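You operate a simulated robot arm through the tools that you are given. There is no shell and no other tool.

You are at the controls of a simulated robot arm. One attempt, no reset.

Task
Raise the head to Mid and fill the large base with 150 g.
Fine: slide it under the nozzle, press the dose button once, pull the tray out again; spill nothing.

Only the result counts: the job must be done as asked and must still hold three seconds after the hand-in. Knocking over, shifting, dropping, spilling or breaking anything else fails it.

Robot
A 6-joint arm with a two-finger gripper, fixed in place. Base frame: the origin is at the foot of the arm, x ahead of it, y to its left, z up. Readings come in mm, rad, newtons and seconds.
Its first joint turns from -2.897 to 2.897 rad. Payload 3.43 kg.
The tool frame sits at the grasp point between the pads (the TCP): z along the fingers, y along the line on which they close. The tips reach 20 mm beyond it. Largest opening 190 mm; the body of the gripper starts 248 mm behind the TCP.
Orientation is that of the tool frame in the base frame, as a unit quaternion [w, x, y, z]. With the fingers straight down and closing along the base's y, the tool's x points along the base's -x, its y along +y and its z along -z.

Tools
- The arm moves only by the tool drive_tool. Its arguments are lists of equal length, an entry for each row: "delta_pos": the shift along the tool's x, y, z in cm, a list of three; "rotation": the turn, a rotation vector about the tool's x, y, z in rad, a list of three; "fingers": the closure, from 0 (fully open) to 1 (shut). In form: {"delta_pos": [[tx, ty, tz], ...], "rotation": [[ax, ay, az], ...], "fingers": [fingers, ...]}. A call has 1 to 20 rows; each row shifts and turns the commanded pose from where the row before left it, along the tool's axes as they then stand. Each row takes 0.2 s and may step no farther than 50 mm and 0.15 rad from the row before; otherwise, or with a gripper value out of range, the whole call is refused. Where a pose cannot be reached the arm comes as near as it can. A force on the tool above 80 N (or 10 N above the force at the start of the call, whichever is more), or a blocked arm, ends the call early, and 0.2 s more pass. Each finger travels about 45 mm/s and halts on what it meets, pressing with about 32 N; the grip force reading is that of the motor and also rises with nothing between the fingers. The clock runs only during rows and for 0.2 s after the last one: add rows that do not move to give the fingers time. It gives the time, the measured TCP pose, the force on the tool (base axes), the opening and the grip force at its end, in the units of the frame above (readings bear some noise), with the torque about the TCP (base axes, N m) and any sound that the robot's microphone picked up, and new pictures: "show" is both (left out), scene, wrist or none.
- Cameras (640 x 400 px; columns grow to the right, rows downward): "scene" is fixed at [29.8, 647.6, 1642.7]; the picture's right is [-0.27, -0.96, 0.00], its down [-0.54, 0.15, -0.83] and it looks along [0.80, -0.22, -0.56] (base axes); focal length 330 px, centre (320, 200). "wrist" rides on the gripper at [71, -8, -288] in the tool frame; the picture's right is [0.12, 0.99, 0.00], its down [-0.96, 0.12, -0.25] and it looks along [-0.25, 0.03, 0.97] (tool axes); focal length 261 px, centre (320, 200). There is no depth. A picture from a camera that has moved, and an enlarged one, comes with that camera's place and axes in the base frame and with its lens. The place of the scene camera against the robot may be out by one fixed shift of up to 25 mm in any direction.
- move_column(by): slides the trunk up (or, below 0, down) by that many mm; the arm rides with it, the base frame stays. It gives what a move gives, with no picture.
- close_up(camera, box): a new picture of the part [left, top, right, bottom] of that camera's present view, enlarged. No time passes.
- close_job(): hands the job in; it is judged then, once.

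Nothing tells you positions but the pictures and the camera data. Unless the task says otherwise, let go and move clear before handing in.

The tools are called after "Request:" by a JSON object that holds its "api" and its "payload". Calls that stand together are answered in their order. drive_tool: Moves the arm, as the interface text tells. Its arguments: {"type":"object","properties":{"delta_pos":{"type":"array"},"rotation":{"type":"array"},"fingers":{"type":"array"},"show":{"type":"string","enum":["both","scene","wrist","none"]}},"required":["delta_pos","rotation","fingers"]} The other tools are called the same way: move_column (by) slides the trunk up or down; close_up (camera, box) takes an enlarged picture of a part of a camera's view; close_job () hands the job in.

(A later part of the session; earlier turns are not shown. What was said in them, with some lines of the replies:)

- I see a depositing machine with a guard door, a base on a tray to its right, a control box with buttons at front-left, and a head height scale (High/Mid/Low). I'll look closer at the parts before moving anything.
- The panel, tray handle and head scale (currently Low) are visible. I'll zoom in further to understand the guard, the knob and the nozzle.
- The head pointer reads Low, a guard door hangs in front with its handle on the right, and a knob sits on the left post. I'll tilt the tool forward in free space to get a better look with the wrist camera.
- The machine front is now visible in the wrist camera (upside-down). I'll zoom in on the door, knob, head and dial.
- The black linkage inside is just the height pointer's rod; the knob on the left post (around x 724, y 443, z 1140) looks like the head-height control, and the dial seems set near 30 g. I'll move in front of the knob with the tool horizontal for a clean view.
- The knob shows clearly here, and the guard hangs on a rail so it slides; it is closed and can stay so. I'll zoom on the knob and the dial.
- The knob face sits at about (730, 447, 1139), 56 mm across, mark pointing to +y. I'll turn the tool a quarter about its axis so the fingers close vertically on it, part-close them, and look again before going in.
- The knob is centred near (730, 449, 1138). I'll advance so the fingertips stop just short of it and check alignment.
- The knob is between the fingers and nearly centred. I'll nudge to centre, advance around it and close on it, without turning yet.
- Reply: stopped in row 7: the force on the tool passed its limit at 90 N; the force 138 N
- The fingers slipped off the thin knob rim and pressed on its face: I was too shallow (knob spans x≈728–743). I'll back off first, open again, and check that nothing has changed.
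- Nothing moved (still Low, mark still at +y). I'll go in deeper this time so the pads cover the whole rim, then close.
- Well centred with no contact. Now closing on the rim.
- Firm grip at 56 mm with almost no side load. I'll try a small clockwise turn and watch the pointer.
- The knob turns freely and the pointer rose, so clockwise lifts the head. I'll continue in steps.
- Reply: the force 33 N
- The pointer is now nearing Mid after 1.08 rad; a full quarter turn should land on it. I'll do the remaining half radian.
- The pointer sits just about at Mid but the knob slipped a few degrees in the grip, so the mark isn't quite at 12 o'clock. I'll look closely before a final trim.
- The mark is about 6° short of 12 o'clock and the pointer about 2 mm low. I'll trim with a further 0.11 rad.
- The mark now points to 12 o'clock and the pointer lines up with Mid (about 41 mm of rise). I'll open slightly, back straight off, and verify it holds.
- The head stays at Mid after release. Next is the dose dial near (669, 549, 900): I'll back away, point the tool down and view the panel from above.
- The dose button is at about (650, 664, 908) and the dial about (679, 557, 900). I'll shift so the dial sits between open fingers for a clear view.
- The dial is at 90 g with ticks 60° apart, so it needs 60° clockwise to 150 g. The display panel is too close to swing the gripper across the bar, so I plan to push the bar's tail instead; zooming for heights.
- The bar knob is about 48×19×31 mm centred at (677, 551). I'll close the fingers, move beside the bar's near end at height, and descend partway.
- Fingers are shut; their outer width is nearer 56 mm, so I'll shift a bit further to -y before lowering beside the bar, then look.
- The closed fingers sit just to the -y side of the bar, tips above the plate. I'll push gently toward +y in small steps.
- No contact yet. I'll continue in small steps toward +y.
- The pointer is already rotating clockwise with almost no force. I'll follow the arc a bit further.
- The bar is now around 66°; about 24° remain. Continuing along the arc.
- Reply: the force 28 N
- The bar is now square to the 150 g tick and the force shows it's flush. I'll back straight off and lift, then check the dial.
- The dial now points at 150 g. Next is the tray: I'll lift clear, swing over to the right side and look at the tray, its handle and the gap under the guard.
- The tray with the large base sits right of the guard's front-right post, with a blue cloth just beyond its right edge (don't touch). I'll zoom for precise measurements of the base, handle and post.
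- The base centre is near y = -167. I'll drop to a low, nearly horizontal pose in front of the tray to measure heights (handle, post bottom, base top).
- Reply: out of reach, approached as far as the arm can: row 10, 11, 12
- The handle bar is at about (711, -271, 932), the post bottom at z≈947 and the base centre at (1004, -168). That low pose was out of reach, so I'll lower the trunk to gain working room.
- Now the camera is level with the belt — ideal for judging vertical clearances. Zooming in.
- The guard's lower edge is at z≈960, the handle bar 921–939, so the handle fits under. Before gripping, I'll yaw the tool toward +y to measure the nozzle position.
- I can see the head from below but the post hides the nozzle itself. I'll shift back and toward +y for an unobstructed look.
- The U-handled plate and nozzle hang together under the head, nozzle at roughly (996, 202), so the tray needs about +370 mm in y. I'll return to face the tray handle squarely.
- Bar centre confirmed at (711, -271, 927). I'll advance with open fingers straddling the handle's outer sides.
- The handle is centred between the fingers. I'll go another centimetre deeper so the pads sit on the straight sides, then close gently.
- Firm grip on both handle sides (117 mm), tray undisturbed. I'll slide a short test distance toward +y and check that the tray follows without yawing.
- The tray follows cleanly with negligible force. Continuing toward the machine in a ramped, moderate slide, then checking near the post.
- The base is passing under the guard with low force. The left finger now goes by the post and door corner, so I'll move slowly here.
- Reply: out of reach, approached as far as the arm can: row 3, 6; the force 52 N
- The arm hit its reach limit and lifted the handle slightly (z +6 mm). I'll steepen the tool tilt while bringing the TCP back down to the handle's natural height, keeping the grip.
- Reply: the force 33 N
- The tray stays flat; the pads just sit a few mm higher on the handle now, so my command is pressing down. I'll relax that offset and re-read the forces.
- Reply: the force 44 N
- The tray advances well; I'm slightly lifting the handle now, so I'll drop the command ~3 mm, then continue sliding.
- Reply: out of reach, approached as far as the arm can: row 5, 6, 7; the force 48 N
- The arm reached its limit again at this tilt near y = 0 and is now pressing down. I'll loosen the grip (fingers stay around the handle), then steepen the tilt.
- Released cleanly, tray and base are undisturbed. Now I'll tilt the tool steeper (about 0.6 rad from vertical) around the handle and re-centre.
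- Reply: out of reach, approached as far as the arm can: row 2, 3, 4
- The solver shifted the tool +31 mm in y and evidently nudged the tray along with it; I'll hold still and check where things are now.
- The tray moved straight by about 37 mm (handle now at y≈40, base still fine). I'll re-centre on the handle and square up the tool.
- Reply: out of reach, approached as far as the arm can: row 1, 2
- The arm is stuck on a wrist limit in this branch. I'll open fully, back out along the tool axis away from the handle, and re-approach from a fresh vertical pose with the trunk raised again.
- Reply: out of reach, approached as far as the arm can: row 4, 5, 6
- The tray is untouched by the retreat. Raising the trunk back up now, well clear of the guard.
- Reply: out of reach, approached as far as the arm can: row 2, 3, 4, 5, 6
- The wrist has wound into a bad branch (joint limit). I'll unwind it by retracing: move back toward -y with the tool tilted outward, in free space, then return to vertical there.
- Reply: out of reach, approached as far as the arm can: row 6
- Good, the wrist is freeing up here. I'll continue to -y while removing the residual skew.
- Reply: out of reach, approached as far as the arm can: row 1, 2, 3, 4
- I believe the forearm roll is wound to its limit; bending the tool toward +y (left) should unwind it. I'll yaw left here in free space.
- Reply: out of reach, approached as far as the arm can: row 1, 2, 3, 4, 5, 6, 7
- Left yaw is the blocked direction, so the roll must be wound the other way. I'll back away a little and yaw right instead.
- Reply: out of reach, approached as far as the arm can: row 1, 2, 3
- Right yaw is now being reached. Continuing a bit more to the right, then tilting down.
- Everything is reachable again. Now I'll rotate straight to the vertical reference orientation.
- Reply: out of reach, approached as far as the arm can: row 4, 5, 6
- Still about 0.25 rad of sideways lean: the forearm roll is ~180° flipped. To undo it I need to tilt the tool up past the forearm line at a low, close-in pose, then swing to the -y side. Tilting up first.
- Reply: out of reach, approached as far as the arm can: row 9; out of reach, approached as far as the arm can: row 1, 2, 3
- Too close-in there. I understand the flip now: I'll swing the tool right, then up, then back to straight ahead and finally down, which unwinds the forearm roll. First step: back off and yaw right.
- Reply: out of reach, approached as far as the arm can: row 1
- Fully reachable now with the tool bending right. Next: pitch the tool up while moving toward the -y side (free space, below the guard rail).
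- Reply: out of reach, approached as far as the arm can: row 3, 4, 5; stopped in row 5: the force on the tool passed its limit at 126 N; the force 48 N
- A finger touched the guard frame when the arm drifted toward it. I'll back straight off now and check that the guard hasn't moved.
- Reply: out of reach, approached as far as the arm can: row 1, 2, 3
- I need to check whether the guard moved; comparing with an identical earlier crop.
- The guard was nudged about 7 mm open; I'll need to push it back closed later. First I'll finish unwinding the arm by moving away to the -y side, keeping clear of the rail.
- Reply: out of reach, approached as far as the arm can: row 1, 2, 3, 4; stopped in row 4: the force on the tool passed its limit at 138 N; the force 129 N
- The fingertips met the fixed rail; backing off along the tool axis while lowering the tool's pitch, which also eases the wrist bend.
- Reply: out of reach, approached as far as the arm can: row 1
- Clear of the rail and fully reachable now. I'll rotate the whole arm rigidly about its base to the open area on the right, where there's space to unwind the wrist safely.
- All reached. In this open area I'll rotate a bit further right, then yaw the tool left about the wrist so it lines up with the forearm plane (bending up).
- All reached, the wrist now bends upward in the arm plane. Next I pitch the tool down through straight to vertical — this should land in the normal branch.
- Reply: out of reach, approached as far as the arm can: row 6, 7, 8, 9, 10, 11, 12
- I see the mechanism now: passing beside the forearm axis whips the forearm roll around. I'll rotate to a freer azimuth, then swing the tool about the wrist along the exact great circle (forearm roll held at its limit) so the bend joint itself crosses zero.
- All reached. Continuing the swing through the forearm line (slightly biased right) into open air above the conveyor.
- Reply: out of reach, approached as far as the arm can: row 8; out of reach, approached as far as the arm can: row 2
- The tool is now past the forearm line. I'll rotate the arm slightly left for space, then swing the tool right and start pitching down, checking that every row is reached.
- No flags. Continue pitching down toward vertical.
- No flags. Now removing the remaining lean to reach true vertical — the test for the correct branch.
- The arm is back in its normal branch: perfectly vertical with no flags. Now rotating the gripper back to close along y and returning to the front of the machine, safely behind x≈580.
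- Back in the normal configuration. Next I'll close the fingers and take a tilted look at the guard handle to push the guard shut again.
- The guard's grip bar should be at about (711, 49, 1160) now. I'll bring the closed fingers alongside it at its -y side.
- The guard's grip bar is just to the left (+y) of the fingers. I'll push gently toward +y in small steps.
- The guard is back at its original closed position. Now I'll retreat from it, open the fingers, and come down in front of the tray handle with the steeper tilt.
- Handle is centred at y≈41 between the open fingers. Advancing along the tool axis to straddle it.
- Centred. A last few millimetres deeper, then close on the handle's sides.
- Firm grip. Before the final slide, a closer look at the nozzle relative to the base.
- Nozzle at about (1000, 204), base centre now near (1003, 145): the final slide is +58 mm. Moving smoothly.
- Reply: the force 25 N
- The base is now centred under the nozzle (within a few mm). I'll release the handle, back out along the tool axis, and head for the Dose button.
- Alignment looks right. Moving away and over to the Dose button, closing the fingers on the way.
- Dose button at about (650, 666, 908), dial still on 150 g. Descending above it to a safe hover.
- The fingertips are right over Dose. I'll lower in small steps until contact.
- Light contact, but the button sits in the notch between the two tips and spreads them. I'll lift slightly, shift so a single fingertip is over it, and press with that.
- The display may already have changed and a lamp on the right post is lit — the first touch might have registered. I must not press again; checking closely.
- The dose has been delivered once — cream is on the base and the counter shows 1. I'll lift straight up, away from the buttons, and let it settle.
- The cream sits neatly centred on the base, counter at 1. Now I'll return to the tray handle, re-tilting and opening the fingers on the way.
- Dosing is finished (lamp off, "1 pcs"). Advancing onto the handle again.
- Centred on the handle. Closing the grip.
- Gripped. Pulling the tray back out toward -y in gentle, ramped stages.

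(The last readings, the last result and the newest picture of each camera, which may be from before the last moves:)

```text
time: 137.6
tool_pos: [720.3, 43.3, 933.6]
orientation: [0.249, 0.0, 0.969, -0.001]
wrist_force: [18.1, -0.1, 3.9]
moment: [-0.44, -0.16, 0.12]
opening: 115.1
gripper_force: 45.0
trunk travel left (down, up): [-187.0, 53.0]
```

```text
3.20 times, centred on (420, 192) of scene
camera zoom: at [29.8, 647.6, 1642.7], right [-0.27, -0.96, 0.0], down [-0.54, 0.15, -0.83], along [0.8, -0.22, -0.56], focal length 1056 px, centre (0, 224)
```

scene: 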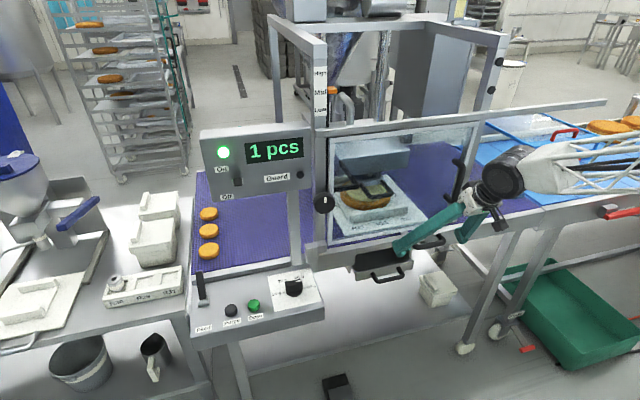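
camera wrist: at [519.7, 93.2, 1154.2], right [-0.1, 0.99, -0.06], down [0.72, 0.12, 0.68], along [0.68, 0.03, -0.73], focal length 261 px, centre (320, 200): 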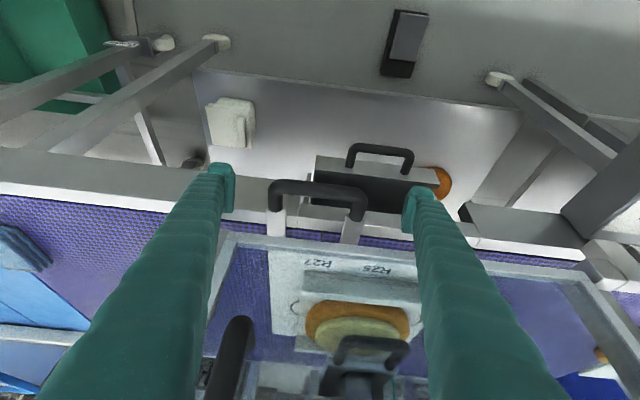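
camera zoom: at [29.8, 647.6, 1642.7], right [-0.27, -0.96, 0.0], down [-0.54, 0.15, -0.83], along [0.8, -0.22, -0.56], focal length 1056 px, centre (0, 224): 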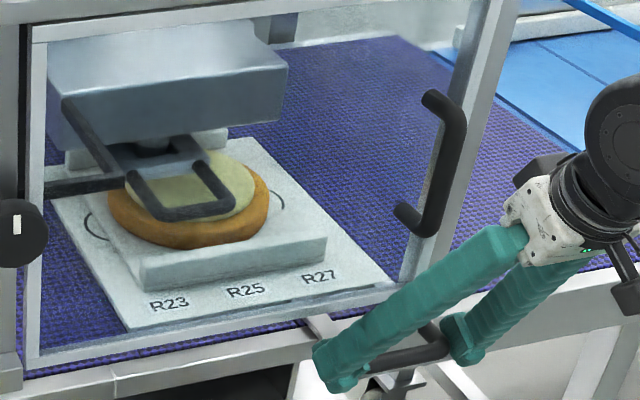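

Tray and cream move together nicely. Continuing.

Request:
{"api": "drive_tool", "payload": {"delta_pos": [[0, -0.4, 0], [0, -0.8, 0], [0, -1.0, 0], [0, -1.0, 0], [0, -1.0, 0], [0, -0.8, 0], [0, -0.4, 0], [0, 0, 0]], "rotation": [[0, 0, 0], [0, 0, 0], [0, 0, 0], [0, 0, 0], [0, 0, 0], [0, 0, 0], [0, 0, 0], [0, 0, 0]], "fingers": [0.5, 0.5, 0.5, 0.5, 0.5, 0.5, 0.5, 0.5], "show": "none"}}

Request:
{"api": "close_up", "payload": {"camera": "scene", "box": [320, 130, 520, 255]}}

```text
time: 139.4
tool_pos: [720.2, -10.2, 933.3]
orientation: [0.249, 0.0, 0.969, -0.002]
wrist_force: [5.7, 1.0, 30.4]
moment: [0.11, -0.06, 0.14]
opening: 115.5
gripper_force: 44.7
trunk travel left (down, up): [-187.0, 53.0]
```

```text
3.20 times, centred on (420, 192) of scene
camera zoom: at [29.8, 647.6, 1642.7], right [-0.27, -0.96, 0.0], down [-0.54, 0.15, -0.83], along [0.8, -0.22, -0.56], focal length 1056 px, centre (0, 224)
```

zoom: 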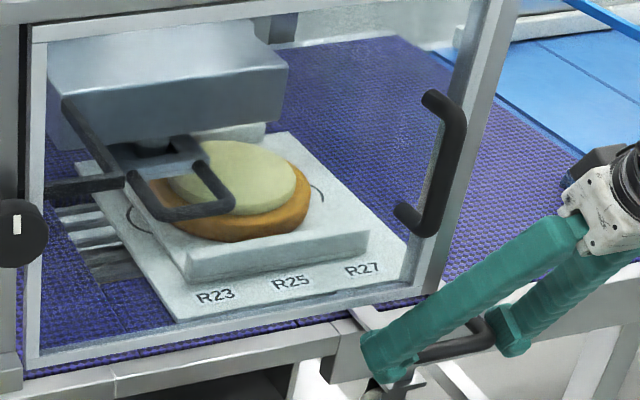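

Request:
{"api": "drive_tool", "payload": {"delta_pos": [[-0.1, -0.4, -0.18], [0, -0.8, 0], [0, -1.0, 0], [0, -1.0, 0], [0, -1.0, 0], [0, -1.0, 0], [0, -0.8, 0], [0, -0.4, 0], [0, 0, 0]], "rotation": [[0, 0, 0], [0, 0, 0], [0, 0, 0], [0, 0, 0], [0, 0, 0], [0, 0, 0], [0, 0, 0], [0, 0, 0], [0, 0, 0]], "fingers": [0.5, 0.5, 0.5, 0.5, 0.5, 0.5, 0.5, 0.5, 0.5], "show": "none"}}

Request:
{"api": "close_up", "payload": {"camera": "scene", "box": [320, 130, 520, 255]}}

```text
time: 141.4
tool_pos: [719.4, -75.6, 932.9]
orientation: [0.247, -0.001, 0.969, -0.001]
wrist_force: [14.2, -0.1, -27.4]
moment: [-0.11, 0.09, 0.13]
opening: 115.1
gripper_force: 45.4
trunk travel left (down, up): [-187.0, 53.0]
```

```text
3.20 times, centred on (420, 192) of scene
camera zoom: at [29.8, 647.6, 1642.7], right [-0.27, -0.96, 0.0], down [-0.54, 0.15, -0.83], along [0.8, -0.22, -0.56], focal length 1056 px, centre (0, 224)
```

zoom: 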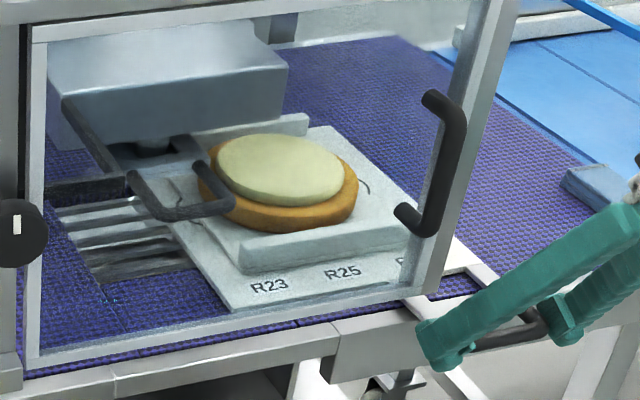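

Request:
{"api": "drive_tool", "payload": {"delta_pos": [[0.05, -0.4, 0.09], [0, -0.8, 0], [0, -1.0, 0], [0, -1.2, 0], [0, -1.2, 0], [0, -1.2, 0], [0, -1.2, 0], [0, -1.0, 0], [0, -0.8, 0], [0, -0.4, 0], [0, 0, 0]], "rotation": [[0, 0, 0], [0, 0, 0], [0, 0, 0], [0, 0, 0], [0, 0, 0], [0, 0, 0], [0, 0, 0], [0, 0, 0], [0, 0, 0], [0, 0, 0], [0, 0, 0]], "fingers": [0.5, 0.5, 0.5, 0.5, 0.5, 0.5, 0.5, 0.5, 0.5, 0.5, 0.5], "show": "none"}}

Request:
{"api": "close_up", "payload": {"camera": "scene", "box": [340, 130, 580, 255]}}

```text
time: 143.8
tool_pos: [719.7, -167.8, 935.1]
orientation: [0.248, 0.0, 0.969, -0.002]
wrist_force: [8.7, -0.5, -12.2]
moment: [0.18, 0.18, 0.51]
opening: 114.9
gripper_force: 44.5
trunk travel left (down, up): [-187.0, 53.0]
```

```text
2.67 times, centred on (460, 192) of scene
camera zoom: at [29.8, 647.6, 1642.7], right [-0.27, -0.96, 0.0], down [-0.54, 0.15, -0.83], along [0.8, -0.22, -0.56], focal length 880 px, centre (-53, 220)
```

zoom: 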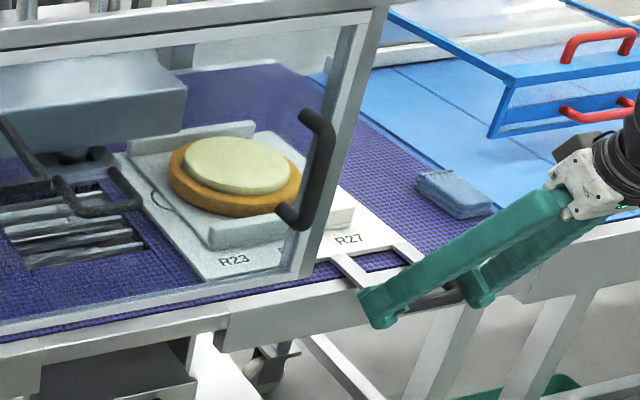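

Last stretch: returning the tray to just short of its original spot so the cloth isn't touched.

Request:
{"api": "drive_tool", "payload": {"delta_pos": [[0, -0.4, 0], [0, -0.8, 0], [0, -1.0, 0], [0, -1.2, 0], [0, -1.2, 0], [0, -1.2, 0], [0, -1.2, 0], [0, -1.0, 0], [0, -0.8, 0], [0, -0.5, 0], [0, -0.3, 0], [0, 0, 0]], "rotation": [[0, 0, 0], [0, 0, 0], [0, 0, 0], [0, 0, 0], [0, 0, 0], [0, 0, 0], [0, 0, 0], [0, 0, 0], [0, 0, 0], [0, 0, 0], [0, 0, 0], [0, 0, 0]], "fingers": [0.5, 0.5, 0.5, 0.5, 0.5, 0.5, 0.5, 0.5, 0.5, 0.5, 0.5, 0.5]}}

Request:
{"api": "close_up", "payload": {"camera": "scene", "box": [400, 140, 560, 240]}}

Request:
{"api": "close_up", "payload": {"camera": "scene", "box": [325, 150, 425, 220]}}

```text
time: 146.4
tool_pos: [718.1, -261.8, 934.1]
orientation: [0.248, -0.001, 0.969, -0.002]
wrist_force: [12.1, -0.5, -2.7]
moment: [-0.08, -0.02, 0.05]
opening: 115.1
gripper_force: 45.0
trunk travel left (down, up): [-187.0, 53.0]
camera wrist: at [519.6, -269.5, 1152.0], right [-0.11, 0.99, -0.06], down [0.72, 0.12, 0.68], along [0.68, 0.03, -0.73], focal length 261 px, centre (320, 200)
```

scene: 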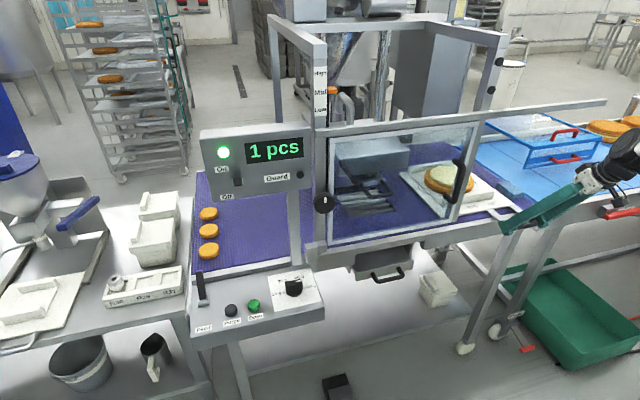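
wrist: 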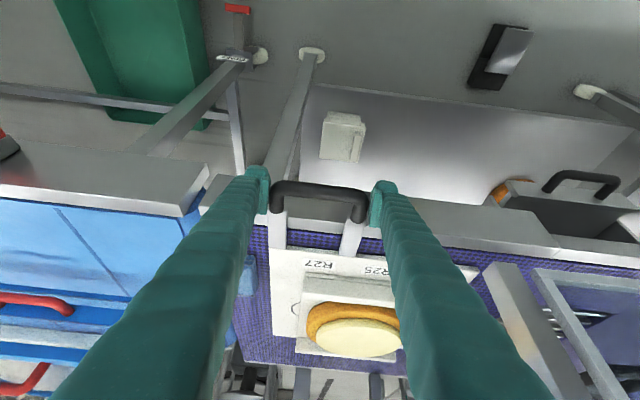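

```text
4.00 times, centred on (480, 190) of scene
camera zoom: at [29.8, 647.6, 1642.7], right [-0.27, -0.96, 0.0], down [-0.54, 0.15, -0.83], along [0.8, -0.22, -0.56], focal length 1320 px, centre (-320, 240)
```

zoom: 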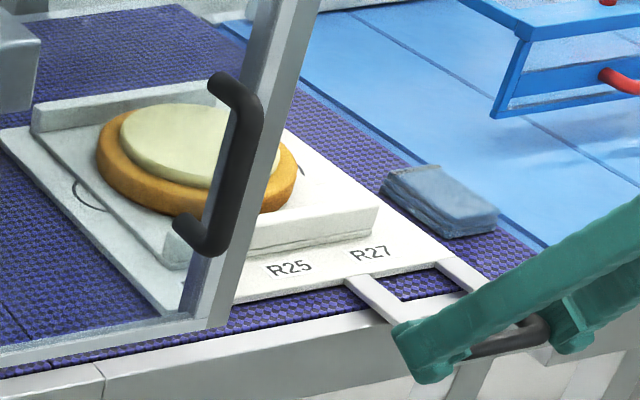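

```text
5.71 times, centred on (375, 185) of scene
camera zoom: at [29.8, 647.6, 1642.7], right [-0.27, -0.96, 0.0], down [-0.54, 0.15, -0.83], along [0.8, -0.22, -0.56], focal length 1886 px, centre (6, 286)
```

zoom: 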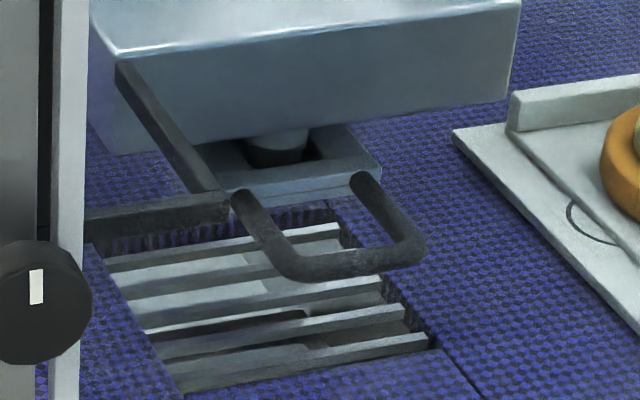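

The filled base is out, grate clean, cloth untouched. I'll ease it the last few millimetres to its original spot, release, and back out.

Request:
{"api": "drive_tool", "payload": {"delta_pos": [[0, -0.3, 0], [0, -0.2, 0], [0, 0, 0], [0, 0, 0], [0, 0, 0], [0, 0, -2], [0, 0, -4], [0, 0, -4], [0, 0, -4], [0, 0, -4], [0, 0, 0]], "rotation": [[0, 0, 0], [0, 0, 0], [0, 0, 0], [0, 0, 0], [0, 0, 0], [0, 0, 0], [0, 0, 0], [0, 0, 0], [0, 0, 0], [0, 0, 0], [0, 0, 0]], "fingers": [0.5, 0.5, 0.5, 0.3, 0.2, 0.2, 0.2, 0.2, 0.2, 0.2, 0.2]}}

Request:
{"api": "close_up", "payload": {"camera": "scene", "box": [400, 140, 560, 240]}}

Request:
{"api": "close_up", "payload": {"camera": "wrist", "box": [210, 140, 450, 300]}}

Request:
{"api": "close_up", "payload": {"camera": "scene", "box": [300, 60, 360, 215]}}

```text
time: 148.8
tool_pos: [630.9, -265.0, 1093.6]
orientation: [0.248, -0.002, 0.969, -0.001]
wrist_force: [-0.5, 0.4, -0.6]
moment: [0.06, -0.03, -0.03]
opening: 151.7
gripper_force: 0.0
trunk travel left (down, up): [-187.0, 53.0]
camera wrist: at [430.9, -271.6, 1312.1], right [-0.1, 0.99, -0.06], down [0.72, 0.12, 0.68], along [0.68, 0.03, -0.73], focal length 261 px, centre (320, 200)
```

scene: 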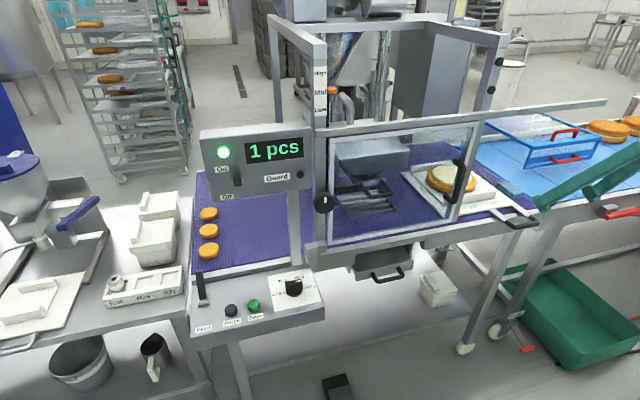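
wrist: 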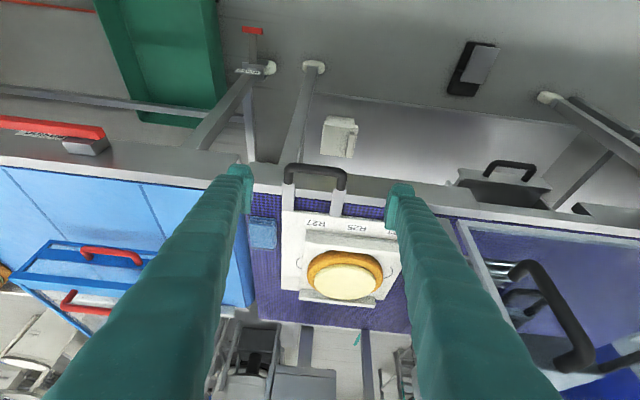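

```text
4.00 times, centred on (480, 190) of scene
camera zoom: at [29.8, 647.6, 1642.7], right [-0.27, -0.96, 0.0], down [-0.54, 0.15, -0.83], along [0.8, -0.22, -0.56], focal length 1320 px, centre (-320, 240)
```

zoom: 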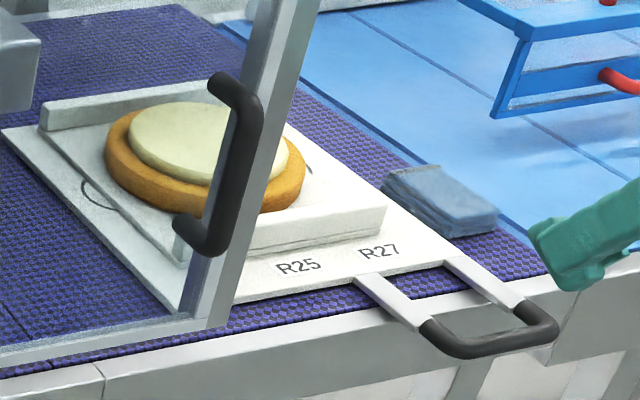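

```text
2.50 times, centred on (330, 220) of wrist
camera zoom: at [430.9, -271.6, 1312.1], right [-0.1, 0.99, -0.06], down [0.72, 0.12, 0.68], along [0.68, 0.03, -0.73], focal length 652 px, centre (295, 150)
```

zoom: 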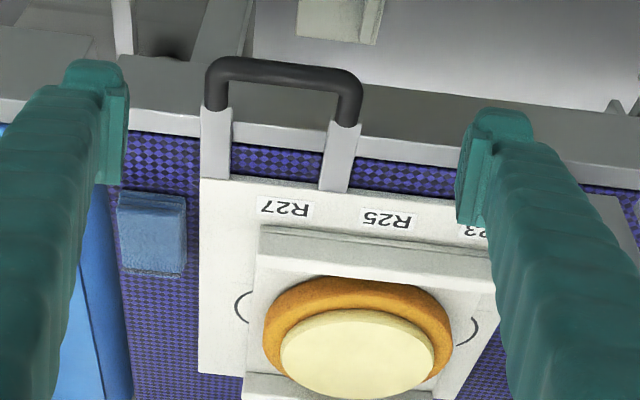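

```text
2.58 times, centred on (330, 138) of scene
camera zoom: at [29.8, 647.6, 1642.7], right [-0.27, -0.96, 0.0], down [-0.54, 0.15, -0.83], along [0.8, -0.22, -0.56], focal length 852 px, centre (294, 361)
```

zoom: 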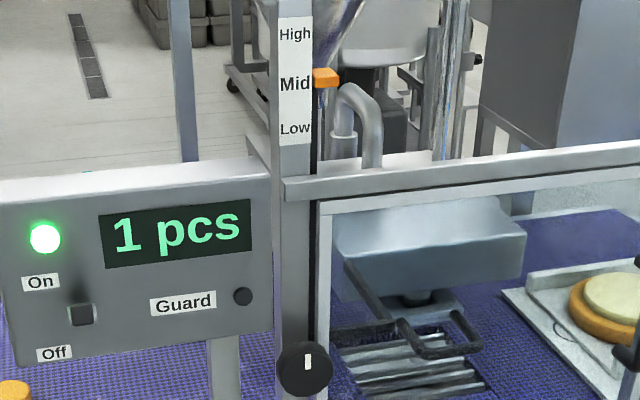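

Tray, base and cream are back at the original spot, head at Mid, guard closed, counter at 1. I'll move the arm further clear and do a last overall check.

Request:
{"api": "drive_tool", "payload": {"delta_pos": [[0, 0, -4], [0, 0, -4], [0, 0, -4], [0, 0, 0], [0, 0, 0], [0, 0, 0]], "rotation": [[0, 0, 0], [0, 0, 0], [0, 0, 0], [0, 0, 0], [0, 0, 0], [0, 0, 0]], "fingers": [0.2, 0.2, 0.2, 0.2, 0.2, 0.2]}}

Request:
{"api": "close_up", "payload": {"camera": "scene", "box": [180, 180, 500, 340]}}

Request:
{"api": "close_up", "payload": {"camera": "scene", "box": [300, 190, 350, 225]}}

```text
time: 150.2
tool_pos: [573.7, -265.9, 1197.8]
orientation: [0.248, -0.001, 0.969, -0.001]
wrist_force: [-0.7, 0.3, 0.0]
moment: [0.01, 0.01, 0.0]
opening: 151.8
gripper_force: 0.1
trunk travel left (down, up): [-187.0, 53.0]
camera wrist: at [373.1, -272.9, 1416.0], right [-0.1, 0.99, -0.06], down [0.72, 0.12, 0.68], along [0.68, 0.03, -0.73], focal length 261 px, centre (320, 200)
```

scene: 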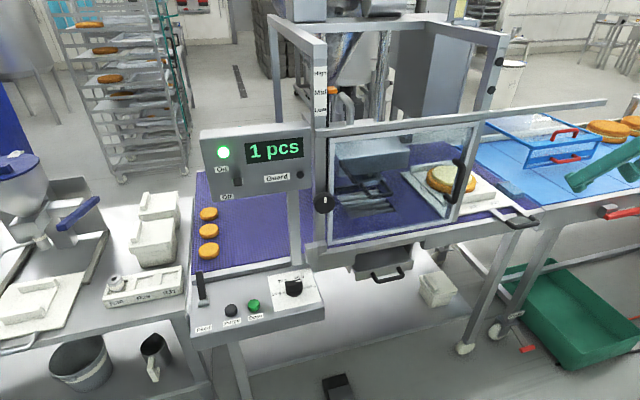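
wrist: 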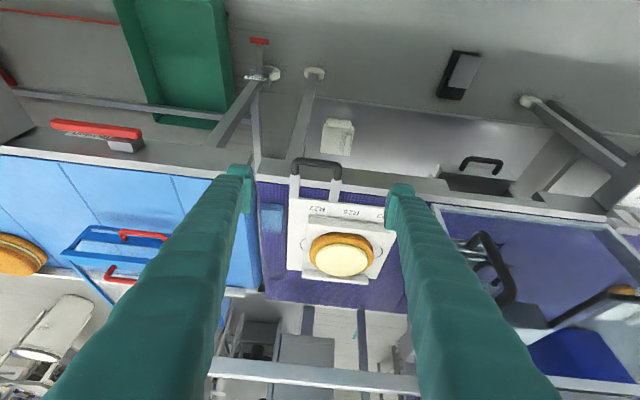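

```text
2.00 times, centred on (340, 260) of scene
camera zoom: at [29.8, 647.6, 1642.7], right [-0.27, -0.96, 0.0], down [-0.54, 0.15, -0.83], along [0.8, -0.22, -0.56], focal length 660 px, centre (280, 80)
```

zoom: 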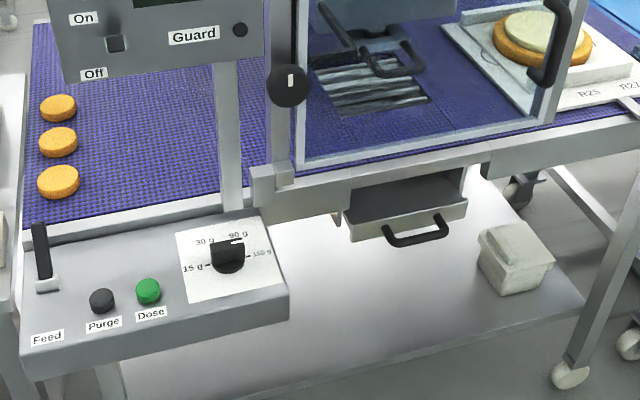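

```text
11.43 times, centred on (325, 208) of scene
camera zoom: at [29.8, 647.6, 1642.7], right [-0.27, -0.96, 0.0], down [-0.54, 0.15, -0.83], along [0.8, -0.22, -0.56], focal length 3772 px, centre (263, 114)
```

zoom: 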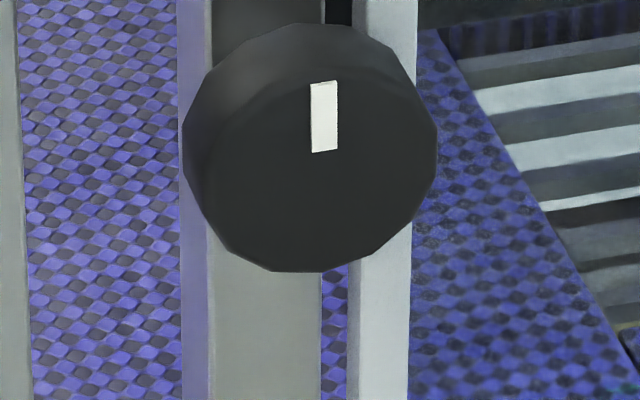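

Everything checks out: the head is at Mid, the dial is on 150 g, and the dose was given once ("1 pcs"). The filled base is back out on its tray with no spill I can see. The guard is closed in its original position and the arm is clear, so I'm handing in.

Request:
{"api": "close_job", "payload": {}}

```text
The job is handed in.
```

I handed the job in: the head is at Mid, and the large base got one dose with the dial at 150 g. The tray is back out at its starting spot. I don't have the verdict, so these are my own last checks:

- **Dose:** the counter reads "1 pcs". The cream sits centred on the base, and I saw no spill on the tray, belt or grate. The Dose button triggered on the first light touch, so I did not press it again.
- **Head:** the pointer lines up with the Mid mark, and it stayed there after I let go of the knob.

Three things went wrong on the way:

- **Guard:** while I was freeing the arm from a joint limit, a finger touched the guard and slid it about 7 mm open. I pushed it back, and it matched its original closed position in the later pictures.
- **Frame rail:** soon after, the fingertips hit the fixed rail above the guard hard enough to stop the arm (over 130 N). I saw no shift or damage.
- **Tray:** when the arm hit its reach limits, it lifted the handle slightly and once nudged the tray about 37 mm. This was before dosing, and the base stayed in place.

The blue cloth beside the tray was not touched.
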